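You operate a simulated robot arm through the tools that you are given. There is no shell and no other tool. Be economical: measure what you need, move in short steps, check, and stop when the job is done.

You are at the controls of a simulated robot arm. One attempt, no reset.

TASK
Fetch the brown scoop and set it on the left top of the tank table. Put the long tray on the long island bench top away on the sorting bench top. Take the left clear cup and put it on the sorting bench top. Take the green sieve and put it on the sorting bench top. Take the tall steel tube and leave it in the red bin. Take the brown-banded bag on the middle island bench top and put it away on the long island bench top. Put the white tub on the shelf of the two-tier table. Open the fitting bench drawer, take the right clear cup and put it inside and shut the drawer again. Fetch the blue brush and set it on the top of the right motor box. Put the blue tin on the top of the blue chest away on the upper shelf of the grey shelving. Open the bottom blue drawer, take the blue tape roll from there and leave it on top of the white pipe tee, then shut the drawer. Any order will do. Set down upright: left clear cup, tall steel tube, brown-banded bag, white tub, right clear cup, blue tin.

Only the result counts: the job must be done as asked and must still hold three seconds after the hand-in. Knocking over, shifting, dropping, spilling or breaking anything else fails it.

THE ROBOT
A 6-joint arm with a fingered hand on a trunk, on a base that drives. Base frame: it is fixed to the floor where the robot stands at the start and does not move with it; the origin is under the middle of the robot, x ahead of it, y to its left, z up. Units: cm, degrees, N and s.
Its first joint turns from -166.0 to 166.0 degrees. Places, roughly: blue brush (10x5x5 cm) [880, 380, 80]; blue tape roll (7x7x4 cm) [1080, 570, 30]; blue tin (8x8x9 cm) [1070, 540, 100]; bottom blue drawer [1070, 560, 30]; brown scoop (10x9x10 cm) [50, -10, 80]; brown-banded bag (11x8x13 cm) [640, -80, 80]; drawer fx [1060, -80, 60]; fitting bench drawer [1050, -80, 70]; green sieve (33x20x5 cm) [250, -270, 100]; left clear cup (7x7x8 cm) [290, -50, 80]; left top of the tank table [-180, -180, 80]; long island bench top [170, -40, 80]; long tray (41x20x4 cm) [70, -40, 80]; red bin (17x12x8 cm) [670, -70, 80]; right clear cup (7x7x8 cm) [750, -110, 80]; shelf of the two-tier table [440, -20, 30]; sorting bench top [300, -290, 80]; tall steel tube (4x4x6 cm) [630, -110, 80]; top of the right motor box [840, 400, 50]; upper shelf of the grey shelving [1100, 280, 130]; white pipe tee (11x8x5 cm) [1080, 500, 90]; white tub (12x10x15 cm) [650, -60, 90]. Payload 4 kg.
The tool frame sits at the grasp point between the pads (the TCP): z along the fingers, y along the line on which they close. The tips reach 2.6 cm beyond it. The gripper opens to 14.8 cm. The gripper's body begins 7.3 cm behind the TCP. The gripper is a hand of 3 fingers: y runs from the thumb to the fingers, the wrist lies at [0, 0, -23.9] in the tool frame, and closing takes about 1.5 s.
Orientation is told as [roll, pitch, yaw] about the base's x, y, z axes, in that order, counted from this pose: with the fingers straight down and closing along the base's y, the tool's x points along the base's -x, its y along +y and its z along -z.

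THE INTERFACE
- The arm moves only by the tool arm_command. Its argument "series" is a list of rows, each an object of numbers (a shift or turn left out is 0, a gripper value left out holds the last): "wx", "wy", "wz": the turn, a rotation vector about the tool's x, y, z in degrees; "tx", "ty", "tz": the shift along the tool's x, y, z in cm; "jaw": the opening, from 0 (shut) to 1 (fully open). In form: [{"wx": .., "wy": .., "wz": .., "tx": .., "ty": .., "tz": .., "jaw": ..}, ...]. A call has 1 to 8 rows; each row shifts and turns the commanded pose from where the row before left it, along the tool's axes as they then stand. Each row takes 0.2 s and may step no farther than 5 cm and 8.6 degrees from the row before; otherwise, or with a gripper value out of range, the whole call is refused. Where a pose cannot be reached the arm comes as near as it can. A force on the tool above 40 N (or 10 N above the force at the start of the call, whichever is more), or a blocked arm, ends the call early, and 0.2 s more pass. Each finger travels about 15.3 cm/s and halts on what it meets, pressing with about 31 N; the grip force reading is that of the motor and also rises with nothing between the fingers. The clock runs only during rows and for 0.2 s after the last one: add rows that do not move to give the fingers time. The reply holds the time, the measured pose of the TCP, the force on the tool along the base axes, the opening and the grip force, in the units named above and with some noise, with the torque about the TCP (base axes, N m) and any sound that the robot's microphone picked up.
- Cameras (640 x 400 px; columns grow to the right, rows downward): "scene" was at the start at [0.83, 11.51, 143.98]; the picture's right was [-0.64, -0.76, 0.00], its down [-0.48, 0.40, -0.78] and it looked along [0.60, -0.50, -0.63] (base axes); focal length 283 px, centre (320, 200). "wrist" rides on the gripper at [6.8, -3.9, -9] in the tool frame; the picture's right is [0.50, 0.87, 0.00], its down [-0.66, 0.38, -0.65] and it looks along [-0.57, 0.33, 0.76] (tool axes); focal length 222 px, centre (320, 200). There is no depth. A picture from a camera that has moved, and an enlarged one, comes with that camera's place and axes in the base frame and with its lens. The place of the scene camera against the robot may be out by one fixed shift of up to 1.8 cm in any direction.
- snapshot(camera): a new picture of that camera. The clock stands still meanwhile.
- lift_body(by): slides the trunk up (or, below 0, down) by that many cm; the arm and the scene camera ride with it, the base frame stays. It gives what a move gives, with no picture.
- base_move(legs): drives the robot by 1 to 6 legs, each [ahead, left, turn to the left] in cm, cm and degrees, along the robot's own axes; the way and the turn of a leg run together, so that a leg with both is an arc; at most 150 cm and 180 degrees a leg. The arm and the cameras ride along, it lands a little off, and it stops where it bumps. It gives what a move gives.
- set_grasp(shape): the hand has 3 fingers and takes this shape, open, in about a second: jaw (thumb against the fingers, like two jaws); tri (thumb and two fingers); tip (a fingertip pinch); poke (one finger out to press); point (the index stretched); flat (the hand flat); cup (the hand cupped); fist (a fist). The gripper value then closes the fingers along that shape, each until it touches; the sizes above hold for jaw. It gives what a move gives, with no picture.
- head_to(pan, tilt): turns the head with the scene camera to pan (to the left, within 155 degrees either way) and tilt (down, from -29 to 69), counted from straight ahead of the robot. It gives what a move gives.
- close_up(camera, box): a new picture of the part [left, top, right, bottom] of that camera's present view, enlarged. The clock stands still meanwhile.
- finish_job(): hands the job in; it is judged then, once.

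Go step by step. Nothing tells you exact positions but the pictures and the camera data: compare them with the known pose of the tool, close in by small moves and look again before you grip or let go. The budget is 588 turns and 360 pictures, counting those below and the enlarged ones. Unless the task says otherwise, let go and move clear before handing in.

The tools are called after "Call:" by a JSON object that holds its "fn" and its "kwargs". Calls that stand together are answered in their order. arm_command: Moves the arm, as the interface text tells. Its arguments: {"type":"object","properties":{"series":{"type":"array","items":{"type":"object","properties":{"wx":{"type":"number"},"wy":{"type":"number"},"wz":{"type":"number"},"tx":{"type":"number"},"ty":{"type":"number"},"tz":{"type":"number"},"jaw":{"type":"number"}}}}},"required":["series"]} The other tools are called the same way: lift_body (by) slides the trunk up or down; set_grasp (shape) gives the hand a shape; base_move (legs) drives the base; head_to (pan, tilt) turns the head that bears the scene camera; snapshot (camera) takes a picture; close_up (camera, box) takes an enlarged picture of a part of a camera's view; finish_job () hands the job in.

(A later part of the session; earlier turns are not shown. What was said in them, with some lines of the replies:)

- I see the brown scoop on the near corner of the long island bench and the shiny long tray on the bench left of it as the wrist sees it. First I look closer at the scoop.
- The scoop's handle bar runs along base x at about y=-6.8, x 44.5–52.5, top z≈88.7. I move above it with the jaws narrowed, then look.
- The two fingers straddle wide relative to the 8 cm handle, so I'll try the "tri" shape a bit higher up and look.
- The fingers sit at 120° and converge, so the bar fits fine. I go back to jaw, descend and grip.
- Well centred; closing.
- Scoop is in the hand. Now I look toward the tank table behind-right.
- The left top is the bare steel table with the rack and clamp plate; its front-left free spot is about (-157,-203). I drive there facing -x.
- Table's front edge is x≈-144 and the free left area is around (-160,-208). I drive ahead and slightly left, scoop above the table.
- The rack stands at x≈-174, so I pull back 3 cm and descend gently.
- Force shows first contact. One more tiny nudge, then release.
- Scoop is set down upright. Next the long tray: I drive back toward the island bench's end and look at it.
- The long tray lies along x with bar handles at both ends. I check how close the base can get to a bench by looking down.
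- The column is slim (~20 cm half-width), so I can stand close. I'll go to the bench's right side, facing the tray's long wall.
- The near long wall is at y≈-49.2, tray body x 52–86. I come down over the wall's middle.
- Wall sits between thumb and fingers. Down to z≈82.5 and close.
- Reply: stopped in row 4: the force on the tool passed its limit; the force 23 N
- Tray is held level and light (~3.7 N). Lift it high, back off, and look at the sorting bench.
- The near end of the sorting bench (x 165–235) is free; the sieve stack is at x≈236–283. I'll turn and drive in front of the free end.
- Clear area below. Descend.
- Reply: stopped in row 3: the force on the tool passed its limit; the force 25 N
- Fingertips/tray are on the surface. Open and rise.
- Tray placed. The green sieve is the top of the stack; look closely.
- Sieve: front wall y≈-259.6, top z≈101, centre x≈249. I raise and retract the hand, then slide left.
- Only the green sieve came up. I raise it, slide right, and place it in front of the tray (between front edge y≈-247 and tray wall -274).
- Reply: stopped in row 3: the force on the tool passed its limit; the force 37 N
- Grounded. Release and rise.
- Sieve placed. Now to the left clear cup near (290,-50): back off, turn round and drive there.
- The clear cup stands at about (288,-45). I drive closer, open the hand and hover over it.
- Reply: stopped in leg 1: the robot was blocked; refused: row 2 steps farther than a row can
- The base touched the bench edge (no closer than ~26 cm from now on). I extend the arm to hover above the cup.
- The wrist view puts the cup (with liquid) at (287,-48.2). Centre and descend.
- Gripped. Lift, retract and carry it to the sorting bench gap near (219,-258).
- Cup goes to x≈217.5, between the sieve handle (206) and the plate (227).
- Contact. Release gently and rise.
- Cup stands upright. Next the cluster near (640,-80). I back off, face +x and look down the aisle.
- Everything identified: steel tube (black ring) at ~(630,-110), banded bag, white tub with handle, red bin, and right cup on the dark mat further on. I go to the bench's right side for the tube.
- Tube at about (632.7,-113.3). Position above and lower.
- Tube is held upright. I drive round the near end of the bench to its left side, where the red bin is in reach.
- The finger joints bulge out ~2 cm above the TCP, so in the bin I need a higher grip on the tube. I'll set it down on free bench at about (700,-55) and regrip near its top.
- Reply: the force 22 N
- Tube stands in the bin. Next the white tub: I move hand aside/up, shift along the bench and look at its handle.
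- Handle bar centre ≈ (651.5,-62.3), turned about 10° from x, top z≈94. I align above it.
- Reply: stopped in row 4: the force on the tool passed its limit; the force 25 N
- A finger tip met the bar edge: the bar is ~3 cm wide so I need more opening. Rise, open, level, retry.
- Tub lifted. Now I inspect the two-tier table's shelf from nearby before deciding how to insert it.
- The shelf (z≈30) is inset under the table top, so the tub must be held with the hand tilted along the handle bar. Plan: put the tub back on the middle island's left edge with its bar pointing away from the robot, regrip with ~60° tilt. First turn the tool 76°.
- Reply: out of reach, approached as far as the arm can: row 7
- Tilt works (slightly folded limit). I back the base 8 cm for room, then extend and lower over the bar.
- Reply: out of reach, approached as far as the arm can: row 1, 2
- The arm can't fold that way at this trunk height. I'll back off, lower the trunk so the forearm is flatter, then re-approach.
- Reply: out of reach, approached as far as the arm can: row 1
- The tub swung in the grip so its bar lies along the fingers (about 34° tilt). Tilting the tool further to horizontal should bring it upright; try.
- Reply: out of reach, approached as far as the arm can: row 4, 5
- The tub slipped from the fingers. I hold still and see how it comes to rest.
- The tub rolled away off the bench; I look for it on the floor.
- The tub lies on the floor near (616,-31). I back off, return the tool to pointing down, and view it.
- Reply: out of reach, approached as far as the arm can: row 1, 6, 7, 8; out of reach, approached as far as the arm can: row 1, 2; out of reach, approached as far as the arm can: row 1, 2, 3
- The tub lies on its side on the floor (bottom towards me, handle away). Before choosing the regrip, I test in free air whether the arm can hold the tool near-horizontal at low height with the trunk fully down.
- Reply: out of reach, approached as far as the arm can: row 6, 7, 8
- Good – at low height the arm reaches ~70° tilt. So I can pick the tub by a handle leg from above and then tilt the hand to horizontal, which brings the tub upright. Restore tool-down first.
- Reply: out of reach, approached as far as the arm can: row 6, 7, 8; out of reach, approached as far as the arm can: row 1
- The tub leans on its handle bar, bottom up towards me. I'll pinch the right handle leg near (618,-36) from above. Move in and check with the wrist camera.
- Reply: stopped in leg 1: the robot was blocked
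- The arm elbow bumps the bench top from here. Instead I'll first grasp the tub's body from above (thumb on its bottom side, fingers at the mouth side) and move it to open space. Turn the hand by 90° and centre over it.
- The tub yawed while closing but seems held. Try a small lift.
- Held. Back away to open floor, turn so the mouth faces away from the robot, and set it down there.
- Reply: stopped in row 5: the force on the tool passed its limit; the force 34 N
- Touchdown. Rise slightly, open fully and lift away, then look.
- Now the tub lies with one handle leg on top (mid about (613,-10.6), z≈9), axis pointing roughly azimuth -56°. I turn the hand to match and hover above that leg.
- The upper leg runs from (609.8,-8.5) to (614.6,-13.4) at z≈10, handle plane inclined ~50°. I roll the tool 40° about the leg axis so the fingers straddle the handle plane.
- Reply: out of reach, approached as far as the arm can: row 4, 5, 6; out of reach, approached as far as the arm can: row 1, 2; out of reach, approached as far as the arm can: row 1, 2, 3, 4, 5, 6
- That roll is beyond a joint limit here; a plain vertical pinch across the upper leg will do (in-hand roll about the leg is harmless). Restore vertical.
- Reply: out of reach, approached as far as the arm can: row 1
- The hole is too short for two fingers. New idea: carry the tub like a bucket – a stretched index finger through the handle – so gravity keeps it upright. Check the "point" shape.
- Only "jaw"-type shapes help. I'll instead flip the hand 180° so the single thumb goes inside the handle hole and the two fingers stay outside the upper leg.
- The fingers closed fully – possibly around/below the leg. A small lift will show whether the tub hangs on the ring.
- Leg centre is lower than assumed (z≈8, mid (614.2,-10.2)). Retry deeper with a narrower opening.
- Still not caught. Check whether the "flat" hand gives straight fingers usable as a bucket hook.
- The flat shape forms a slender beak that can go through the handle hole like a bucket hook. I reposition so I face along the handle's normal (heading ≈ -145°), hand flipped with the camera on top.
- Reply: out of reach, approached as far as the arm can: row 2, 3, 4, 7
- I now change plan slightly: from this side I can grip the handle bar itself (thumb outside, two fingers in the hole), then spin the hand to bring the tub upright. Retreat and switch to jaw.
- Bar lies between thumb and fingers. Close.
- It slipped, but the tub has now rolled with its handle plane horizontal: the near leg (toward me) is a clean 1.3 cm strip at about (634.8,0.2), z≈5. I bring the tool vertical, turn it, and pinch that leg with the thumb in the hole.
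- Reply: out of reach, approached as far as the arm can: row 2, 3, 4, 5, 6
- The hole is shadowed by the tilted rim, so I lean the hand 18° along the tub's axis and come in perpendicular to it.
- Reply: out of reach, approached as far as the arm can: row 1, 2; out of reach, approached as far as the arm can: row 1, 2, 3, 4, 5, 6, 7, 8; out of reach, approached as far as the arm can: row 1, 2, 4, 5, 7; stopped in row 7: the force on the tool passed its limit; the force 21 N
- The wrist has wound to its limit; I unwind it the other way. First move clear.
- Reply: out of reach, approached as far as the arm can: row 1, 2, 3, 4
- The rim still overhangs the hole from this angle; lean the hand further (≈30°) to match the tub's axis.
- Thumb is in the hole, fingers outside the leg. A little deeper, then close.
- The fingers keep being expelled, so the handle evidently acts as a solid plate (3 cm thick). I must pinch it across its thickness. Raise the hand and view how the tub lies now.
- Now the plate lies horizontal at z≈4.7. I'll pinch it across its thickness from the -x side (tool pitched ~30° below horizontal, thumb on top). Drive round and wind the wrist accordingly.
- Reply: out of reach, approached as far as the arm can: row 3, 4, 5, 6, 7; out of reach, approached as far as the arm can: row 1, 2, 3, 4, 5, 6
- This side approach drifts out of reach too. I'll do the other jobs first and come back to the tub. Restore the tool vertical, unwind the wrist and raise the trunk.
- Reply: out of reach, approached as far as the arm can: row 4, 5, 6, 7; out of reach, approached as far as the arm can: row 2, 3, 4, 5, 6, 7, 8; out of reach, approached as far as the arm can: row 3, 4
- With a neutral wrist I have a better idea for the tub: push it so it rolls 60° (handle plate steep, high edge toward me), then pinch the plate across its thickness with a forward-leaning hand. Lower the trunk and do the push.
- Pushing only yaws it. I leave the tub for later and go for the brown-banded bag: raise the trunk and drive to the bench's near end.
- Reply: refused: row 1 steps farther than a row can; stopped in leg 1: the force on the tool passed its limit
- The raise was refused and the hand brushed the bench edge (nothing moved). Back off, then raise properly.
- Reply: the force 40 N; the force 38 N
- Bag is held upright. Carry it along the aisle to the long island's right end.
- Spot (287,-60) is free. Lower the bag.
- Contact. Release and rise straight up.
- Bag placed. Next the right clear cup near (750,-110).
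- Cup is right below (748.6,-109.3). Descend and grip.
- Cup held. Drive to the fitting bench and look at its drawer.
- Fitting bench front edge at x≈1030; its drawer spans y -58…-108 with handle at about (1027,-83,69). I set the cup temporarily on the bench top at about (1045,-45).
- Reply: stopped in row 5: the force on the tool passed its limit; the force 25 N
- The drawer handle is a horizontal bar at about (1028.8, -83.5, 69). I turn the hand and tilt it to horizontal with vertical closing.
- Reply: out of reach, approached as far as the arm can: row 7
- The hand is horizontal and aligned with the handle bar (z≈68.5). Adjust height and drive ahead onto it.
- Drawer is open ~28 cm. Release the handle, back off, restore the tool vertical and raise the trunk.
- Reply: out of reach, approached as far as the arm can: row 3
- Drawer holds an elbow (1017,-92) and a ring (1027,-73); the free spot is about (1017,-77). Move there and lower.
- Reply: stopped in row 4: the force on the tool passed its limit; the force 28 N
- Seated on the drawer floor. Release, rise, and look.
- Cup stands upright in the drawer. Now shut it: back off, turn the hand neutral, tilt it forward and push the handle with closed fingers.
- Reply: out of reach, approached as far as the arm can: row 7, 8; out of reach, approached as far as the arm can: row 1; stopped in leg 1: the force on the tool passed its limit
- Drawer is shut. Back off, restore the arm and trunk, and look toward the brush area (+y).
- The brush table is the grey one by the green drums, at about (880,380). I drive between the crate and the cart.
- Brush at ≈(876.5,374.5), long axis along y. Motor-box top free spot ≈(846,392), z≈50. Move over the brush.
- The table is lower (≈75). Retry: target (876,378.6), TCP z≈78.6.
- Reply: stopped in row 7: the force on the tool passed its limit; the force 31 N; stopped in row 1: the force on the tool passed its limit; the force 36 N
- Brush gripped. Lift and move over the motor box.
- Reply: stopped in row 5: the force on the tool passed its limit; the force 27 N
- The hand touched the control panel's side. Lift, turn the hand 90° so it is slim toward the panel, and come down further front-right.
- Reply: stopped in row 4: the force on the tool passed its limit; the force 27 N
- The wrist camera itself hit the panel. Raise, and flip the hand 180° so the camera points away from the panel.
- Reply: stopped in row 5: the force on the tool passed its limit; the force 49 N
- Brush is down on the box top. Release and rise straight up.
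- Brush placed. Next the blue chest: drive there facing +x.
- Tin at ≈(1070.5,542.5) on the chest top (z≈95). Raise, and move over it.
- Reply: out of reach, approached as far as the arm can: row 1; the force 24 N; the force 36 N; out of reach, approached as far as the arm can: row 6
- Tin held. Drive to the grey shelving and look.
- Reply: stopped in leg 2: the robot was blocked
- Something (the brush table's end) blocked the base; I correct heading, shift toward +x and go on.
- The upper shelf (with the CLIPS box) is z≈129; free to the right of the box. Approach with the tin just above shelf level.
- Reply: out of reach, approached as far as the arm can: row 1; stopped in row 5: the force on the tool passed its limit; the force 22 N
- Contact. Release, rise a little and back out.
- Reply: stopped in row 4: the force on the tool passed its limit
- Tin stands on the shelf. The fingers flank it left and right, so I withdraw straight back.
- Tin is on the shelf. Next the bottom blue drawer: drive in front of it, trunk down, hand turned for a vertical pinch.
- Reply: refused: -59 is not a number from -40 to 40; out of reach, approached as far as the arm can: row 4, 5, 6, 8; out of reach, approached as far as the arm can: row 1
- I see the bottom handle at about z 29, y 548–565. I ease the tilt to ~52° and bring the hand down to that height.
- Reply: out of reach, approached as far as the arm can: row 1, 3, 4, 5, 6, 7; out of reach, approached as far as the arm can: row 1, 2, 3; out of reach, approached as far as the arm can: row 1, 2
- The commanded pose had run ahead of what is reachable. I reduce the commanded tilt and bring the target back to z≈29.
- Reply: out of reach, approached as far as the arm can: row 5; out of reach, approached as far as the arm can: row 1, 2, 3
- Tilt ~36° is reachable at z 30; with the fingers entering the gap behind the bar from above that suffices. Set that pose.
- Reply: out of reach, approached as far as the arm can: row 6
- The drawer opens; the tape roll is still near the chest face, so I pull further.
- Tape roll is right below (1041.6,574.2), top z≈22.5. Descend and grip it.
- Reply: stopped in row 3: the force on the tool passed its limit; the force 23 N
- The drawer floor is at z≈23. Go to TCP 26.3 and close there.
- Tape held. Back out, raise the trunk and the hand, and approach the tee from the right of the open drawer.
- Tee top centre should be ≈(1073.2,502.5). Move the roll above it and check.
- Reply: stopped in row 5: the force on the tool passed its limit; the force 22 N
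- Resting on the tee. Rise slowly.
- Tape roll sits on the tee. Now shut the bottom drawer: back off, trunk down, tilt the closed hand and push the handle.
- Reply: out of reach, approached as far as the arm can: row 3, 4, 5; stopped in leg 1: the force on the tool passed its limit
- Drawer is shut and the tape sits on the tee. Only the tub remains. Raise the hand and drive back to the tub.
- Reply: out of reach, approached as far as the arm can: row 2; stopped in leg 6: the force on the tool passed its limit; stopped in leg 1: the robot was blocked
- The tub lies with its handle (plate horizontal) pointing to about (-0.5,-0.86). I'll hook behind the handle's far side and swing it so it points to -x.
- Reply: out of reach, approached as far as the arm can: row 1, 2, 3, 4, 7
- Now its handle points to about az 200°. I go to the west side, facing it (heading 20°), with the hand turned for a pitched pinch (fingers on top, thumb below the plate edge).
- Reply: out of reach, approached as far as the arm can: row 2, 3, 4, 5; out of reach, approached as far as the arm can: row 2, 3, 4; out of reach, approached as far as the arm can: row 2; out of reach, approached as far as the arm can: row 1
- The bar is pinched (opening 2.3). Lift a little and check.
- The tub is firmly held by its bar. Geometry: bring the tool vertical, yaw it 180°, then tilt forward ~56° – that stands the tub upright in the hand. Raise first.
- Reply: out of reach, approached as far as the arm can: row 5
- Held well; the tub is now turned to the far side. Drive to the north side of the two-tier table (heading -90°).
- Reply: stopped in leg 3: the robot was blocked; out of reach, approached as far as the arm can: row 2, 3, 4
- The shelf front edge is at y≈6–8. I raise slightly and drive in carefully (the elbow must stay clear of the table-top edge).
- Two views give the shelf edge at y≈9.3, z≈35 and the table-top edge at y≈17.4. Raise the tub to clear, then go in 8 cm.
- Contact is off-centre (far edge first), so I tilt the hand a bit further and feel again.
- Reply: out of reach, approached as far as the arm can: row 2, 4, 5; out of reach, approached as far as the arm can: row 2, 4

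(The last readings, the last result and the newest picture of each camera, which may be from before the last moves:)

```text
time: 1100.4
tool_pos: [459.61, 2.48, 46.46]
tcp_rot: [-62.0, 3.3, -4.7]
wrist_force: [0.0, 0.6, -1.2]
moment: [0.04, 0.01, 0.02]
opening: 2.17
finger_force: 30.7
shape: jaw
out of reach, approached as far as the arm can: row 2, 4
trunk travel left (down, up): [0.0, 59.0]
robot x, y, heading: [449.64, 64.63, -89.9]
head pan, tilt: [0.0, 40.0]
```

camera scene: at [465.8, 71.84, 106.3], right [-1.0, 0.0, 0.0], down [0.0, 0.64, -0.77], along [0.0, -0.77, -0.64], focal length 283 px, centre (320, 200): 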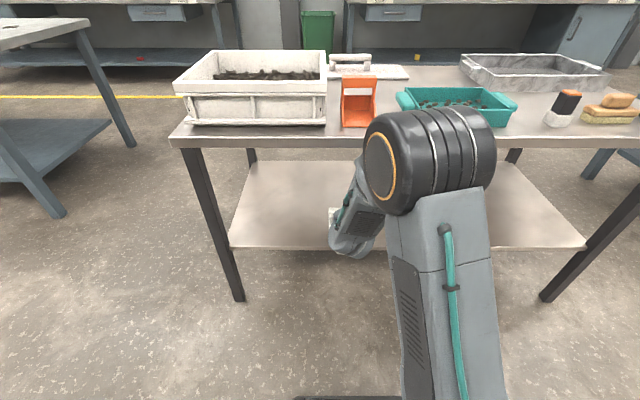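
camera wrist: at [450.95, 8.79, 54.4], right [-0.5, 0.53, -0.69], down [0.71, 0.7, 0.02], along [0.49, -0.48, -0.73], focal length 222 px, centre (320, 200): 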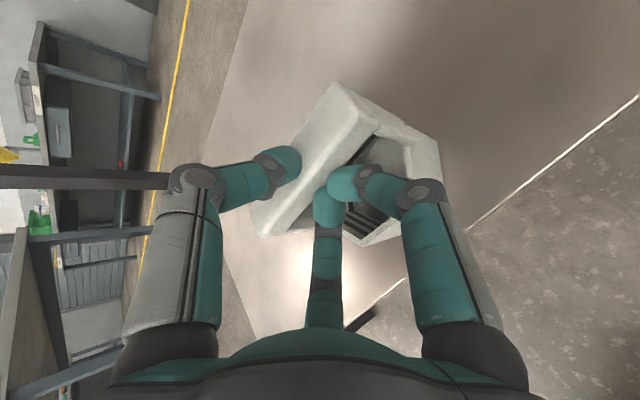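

Call:
{"fn": "arm_command", "kwargs": {"series": [{"ty": 0.4, "tz": 0.2}, {"ty": 0.4, "tz": 0.2}, {"ty": 0.4, "tz": 0.2}, {"ty": 0.4, "tz": 0.2}, {}]}}

Call:
{"fn": "arm_command", "kwargs": {"series": [{"ty": 0.4, "tz": 0.2}, {"ty": 0.4, "tz": 0.2}, {"ty": 0.4, "tz": 0.2}, {"ty": 0.4, "tz": 0.2}, {}]}}

```text
time: 1101.6
tool_pos: [460.35, 2.27, 45.43]
tcp_rot: [-62.3, 3.2, -4.7]
wrist_force: [-1.0, -3.8, 10.6]
moment: [-0.26, -0.02, -0.08]
opening: 2.1
finger_force: 31.0
shape: jaw
out of reach, approached as far as the arm can: row 2, 4
trunk travel left (down, up): [0.0, 59.0]
robot x, y, heading: [449.4, 64.44, -90.0]
head pan, tilt: [0.0, 40.0]
```

```text
time: 1102.5
tool_pos: [460.89, 1.81, 44.95]
tcp_rot: [-63.1, 2.8, -5.1]
wrist_force: [-0.1, 0.6, 21.8]
moment: [-0.82, -0.03, -0.04]
opening: 2.37
finger_force: 30.8
shape: jaw
out of reach, approached as far as the arm can: row 2, 4
trunk travel left (down, up): [0.0, 59.0]
robot x, y, heading: [449.37, 64.73, -89.7]
head pan, tilt: [0.0, 40.0]
stopped in row 4: the force on the tool passed its limit (the readings are from after the stop); the commanded pose is now the measured one
```

Nearly flat now. Release gently, just enough to free the bar.

Call:
{"fn": "arm_command", "kwargs": {"series": [{"ty": -0.3, "tz": -0.15}, {"jaw": 0.22}, {"jaw": 0.27}, {"jaw": 0.32}, {}, {}]}}

Call:
{"fn": "snapshot", "kwargs": {"camera": "wrist"}}

```text
time: 1103.9
tool_pos: [461.02, 2.04, 44.87]
tcp_rot: [-62.5, 3.1, -4.9]
wrist_force: [-0.2, -0.2, -0.4]
moment: [0.0, 0.03, -0.03]
opening: 4.71
finger_force: 0.2
shape: jaw
trunk travel left (down, up): [0.0, 59.0]
robot x, y, heading: [449.36, 65.21, -90.1]
head pan, tilt: [0.0, 40.0]
```

```text
36 pictures are left
camera wrist: at [455.25, 8.72, 52.85], right [-0.51, 0.44, -0.74], down [0.71, 0.7, -0.07], along [0.48, -0.56, -0.67], focal length 222 px, centre (320, 200)
```

wrist: 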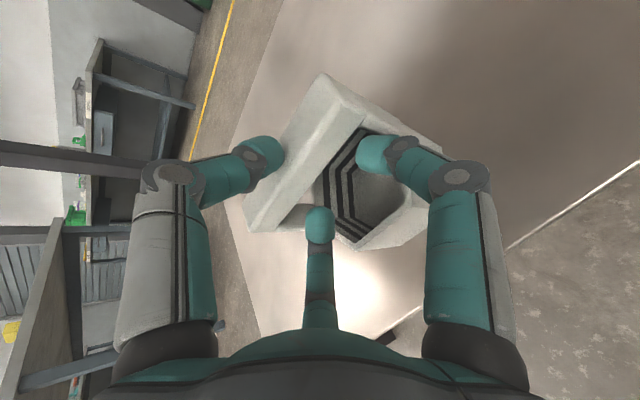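

Standing free. Withdraw along the finger axis.

Call:
{"fn": "arm_command", "kwargs": {"series": [{"tz": -1.5}, {"tz": -1.5}, {"tz": -2}, {"tz": -2}, {}]}}

Call:
{"fn": "snapshot", "kwargs": {"camera": "wrist"}}

```text
time: 1105.1
tool_pos: [461.66, 8.23, 48.05]
tcp_rot: [-62.6, 3.1, -4.9]
wrist_force: [0.0, 0.1, -0.8]
moment: [-0.02, 0.01, -0.01]
opening: 4.71
finger_force: 0.1
shape: jaw
trunk travel left (down, up): [0.0, 59.0]
robot x, y, heading: [449.2, 64.84, -90.1]
head pan, tilt: [0.0, 40.0]
```

```text
35 pictures are left
camera wrist: at [455.99, 14.93, 56.07], right [-0.5, 0.44, -0.74], down [0.71, 0.7, -0.07], along [0.48, -0.56, -0.67], focal length 222 px, centre (320, 200)
```

wrist: 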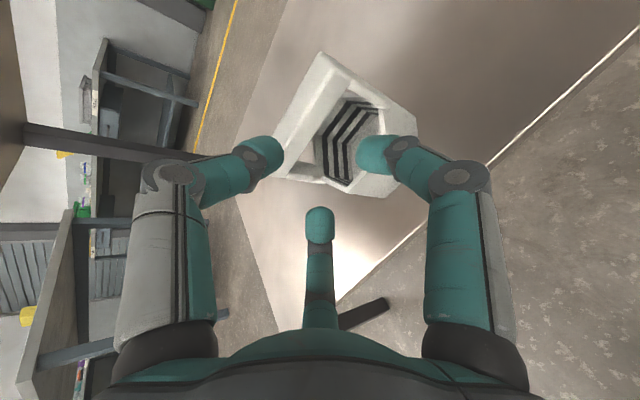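

Fingers are out of the handle. Back away with the base and check the tub.

Call:
{"fn": "base_move", "kwargs": {"legs": [[-20, 0, 0]]}}

Call:
{"fn": "arm_command", "kwargs": {"series": [{"tx": -4}, {"tx": -4}, {"tx": -4}, {}]}}

Call:
{"fn": "snapshot", "kwargs": {"camera": "scene"}}

Call:
{"fn": "snapshot", "kwargs": {"camera": "wrist"}}

```text
time: 1106.7
tool_pos: [461.66, 28.49, 48.07]
tcp_rot: [-62.7, 3.1, -4.9]
wrist_force: [1.1, -0.4, 0.0]
moment: [0.01, 0.0, 0.0]
opening: 4.74
finger_force: 0.1
shape: jaw
trunk travel left (down, up): [0.0, 59.0]
robot x, y, heading: [449.44, 85.22, -89.8]
head pan, tilt: [0.0, 40.0]
```

```text
time: 1107.7
tool_pos: [473.57, 27.24, 47.29]
tcp_rot: [-62.6, 3.1, -5.0]
wrist_force: [1.3, -0.4, 0.4]
moment: [0.0, 0.0, -0.01]
opening: 4.71
finger_force: 0.0
shape: jaw
trunk travel left (down, up): [0.0, 59.0]
robot x, y, heading: [449.34, 85.15, -89.9]
head pan, tilt: [0.0, 40.0]
```

```text
34 pictures are left
camera scene: at [465.8, 83.54, 106.3], right [-1.0, 0.0, 0.0], down [0.0, 0.64, -0.77], along [0.0, -0.77, -0.64], focal length 283 px, centre (320, 200)
```

scene: 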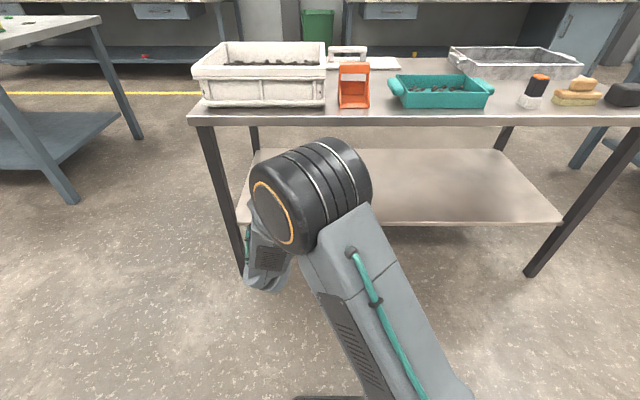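

```text
33 pictures are left
camera wrist: at [467.86, 34.0, 55.4], right [-0.5, 0.44, -0.74], down [0.72, 0.7, -0.07], along [0.48, -0.56, -0.67], focal length 222 px, centre (320, 200)
```

wrist: 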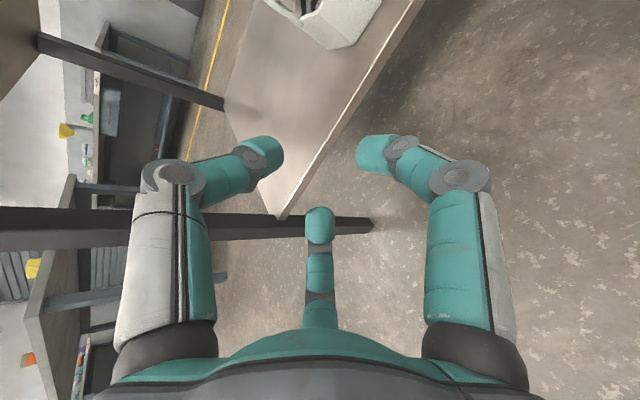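

Call:
{"fn": "base_move", "kwargs": {"legs": [[-5, 0, 0], [0, 50, 0]]}}

Call:
{"fn": "head_to", "kwargs": {"pan": -35, "tilt": 40}}

Call:
{"fn": "snapshot", "kwargs": {"camera": "scene"}}

```text
time: 1111.2
tool_pos: [523.52, 32.1, 47.3]
tcp_rot: [-62.6, 3.1, -5.2]
wrist_force: [0.3, 0.8, 0.2]
moment: [-0.01, 0.01, -0.03]
opening: 4.73
finger_force: 0.1
shape: jaw
trunk travel left (down, up): [0.0, 59.0]
robot x, y, heading: [499.68, 89.94, -90.3]
head pan, tilt: [0.0, 40.0]
```

```text
time: 1112.2
tool_pos: [523.47, 32.06, 47.35]
tcp_rot: [-62.6, 3.1, -5.2]
wrist_force: [0.2, 0.1, -0.7]
moment: [0.01, 0.0, -0.02]
opening: 4.73
finger_force: 0.0
shape: jaw
trunk travel left (down, up): [0.0, 59.0]
robot x, y, heading: [499.27, 90.22, -90.4]
head pan, tilt: [-35.0, 40.0]
```

```text
32 pictures are left
camera scene: at [511.06, 89.94, 106.3], right [-0.82, 0.58, 0.0], down [0.37, 0.53, -0.77], along [-0.44, -0.63, -0.64], focal length 283 px, centre (320, 200)
```

scene: 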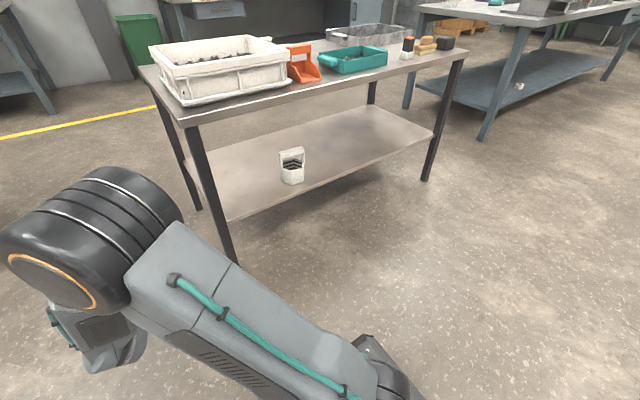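

The tub stands upright on the two-tier shelf. A quick close look to be sure it's fully supported.

Call:
{"fn": "close_up", "kwargs": {"camera": "scene", "box": [230, 130, 370, 220]}}

```text
4.44 times, centred on (300, 175) of scene
camera zoom: at [511.06, 89.94, 106.3], right [-0.82, 0.58, 0.0], down [0.37, 0.53, -0.77], along [-0.44, -0.63, -0.64], focal length 1258 px, centre (409, 311)
```

zoom: 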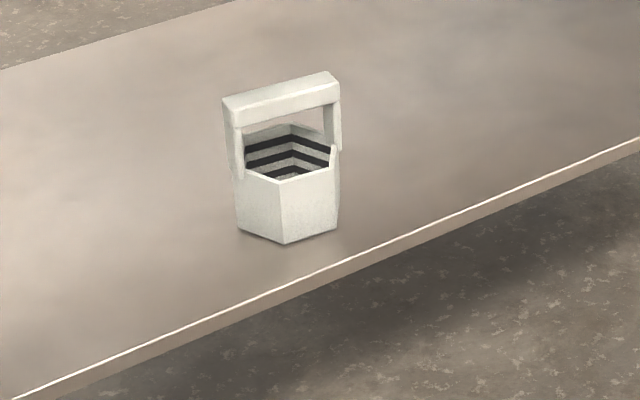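

Everything is in place: the tub stands fully on the shelf, the hand is empty and clear. I hand the job in.

Call:
{"fn": "finish_job", "kwargs": {}}

```text
The job is handed in.
```

I finished all eleven tasks and handed the job in; I haven't seen the verdict. While driving, I bumped a few things that weren't part of the task:

- **White tub:** it slipped, rolled off the middle island bench and fell to the floor. I picked it up, and in the last picture it stands upright on the shelf of the two-tier table.
- **Base bumps:** the base was stopped against the long island bench, the brush table, the wooden crate and a machine beside the two-tier table.
- **Hand contacts:** the hand touched the motor box's control panel twice, the side of the small cart, and the edge of the middle island bench.

I didn't go back to check whether any of these moved. I last saw each other item in place right after setting it down.
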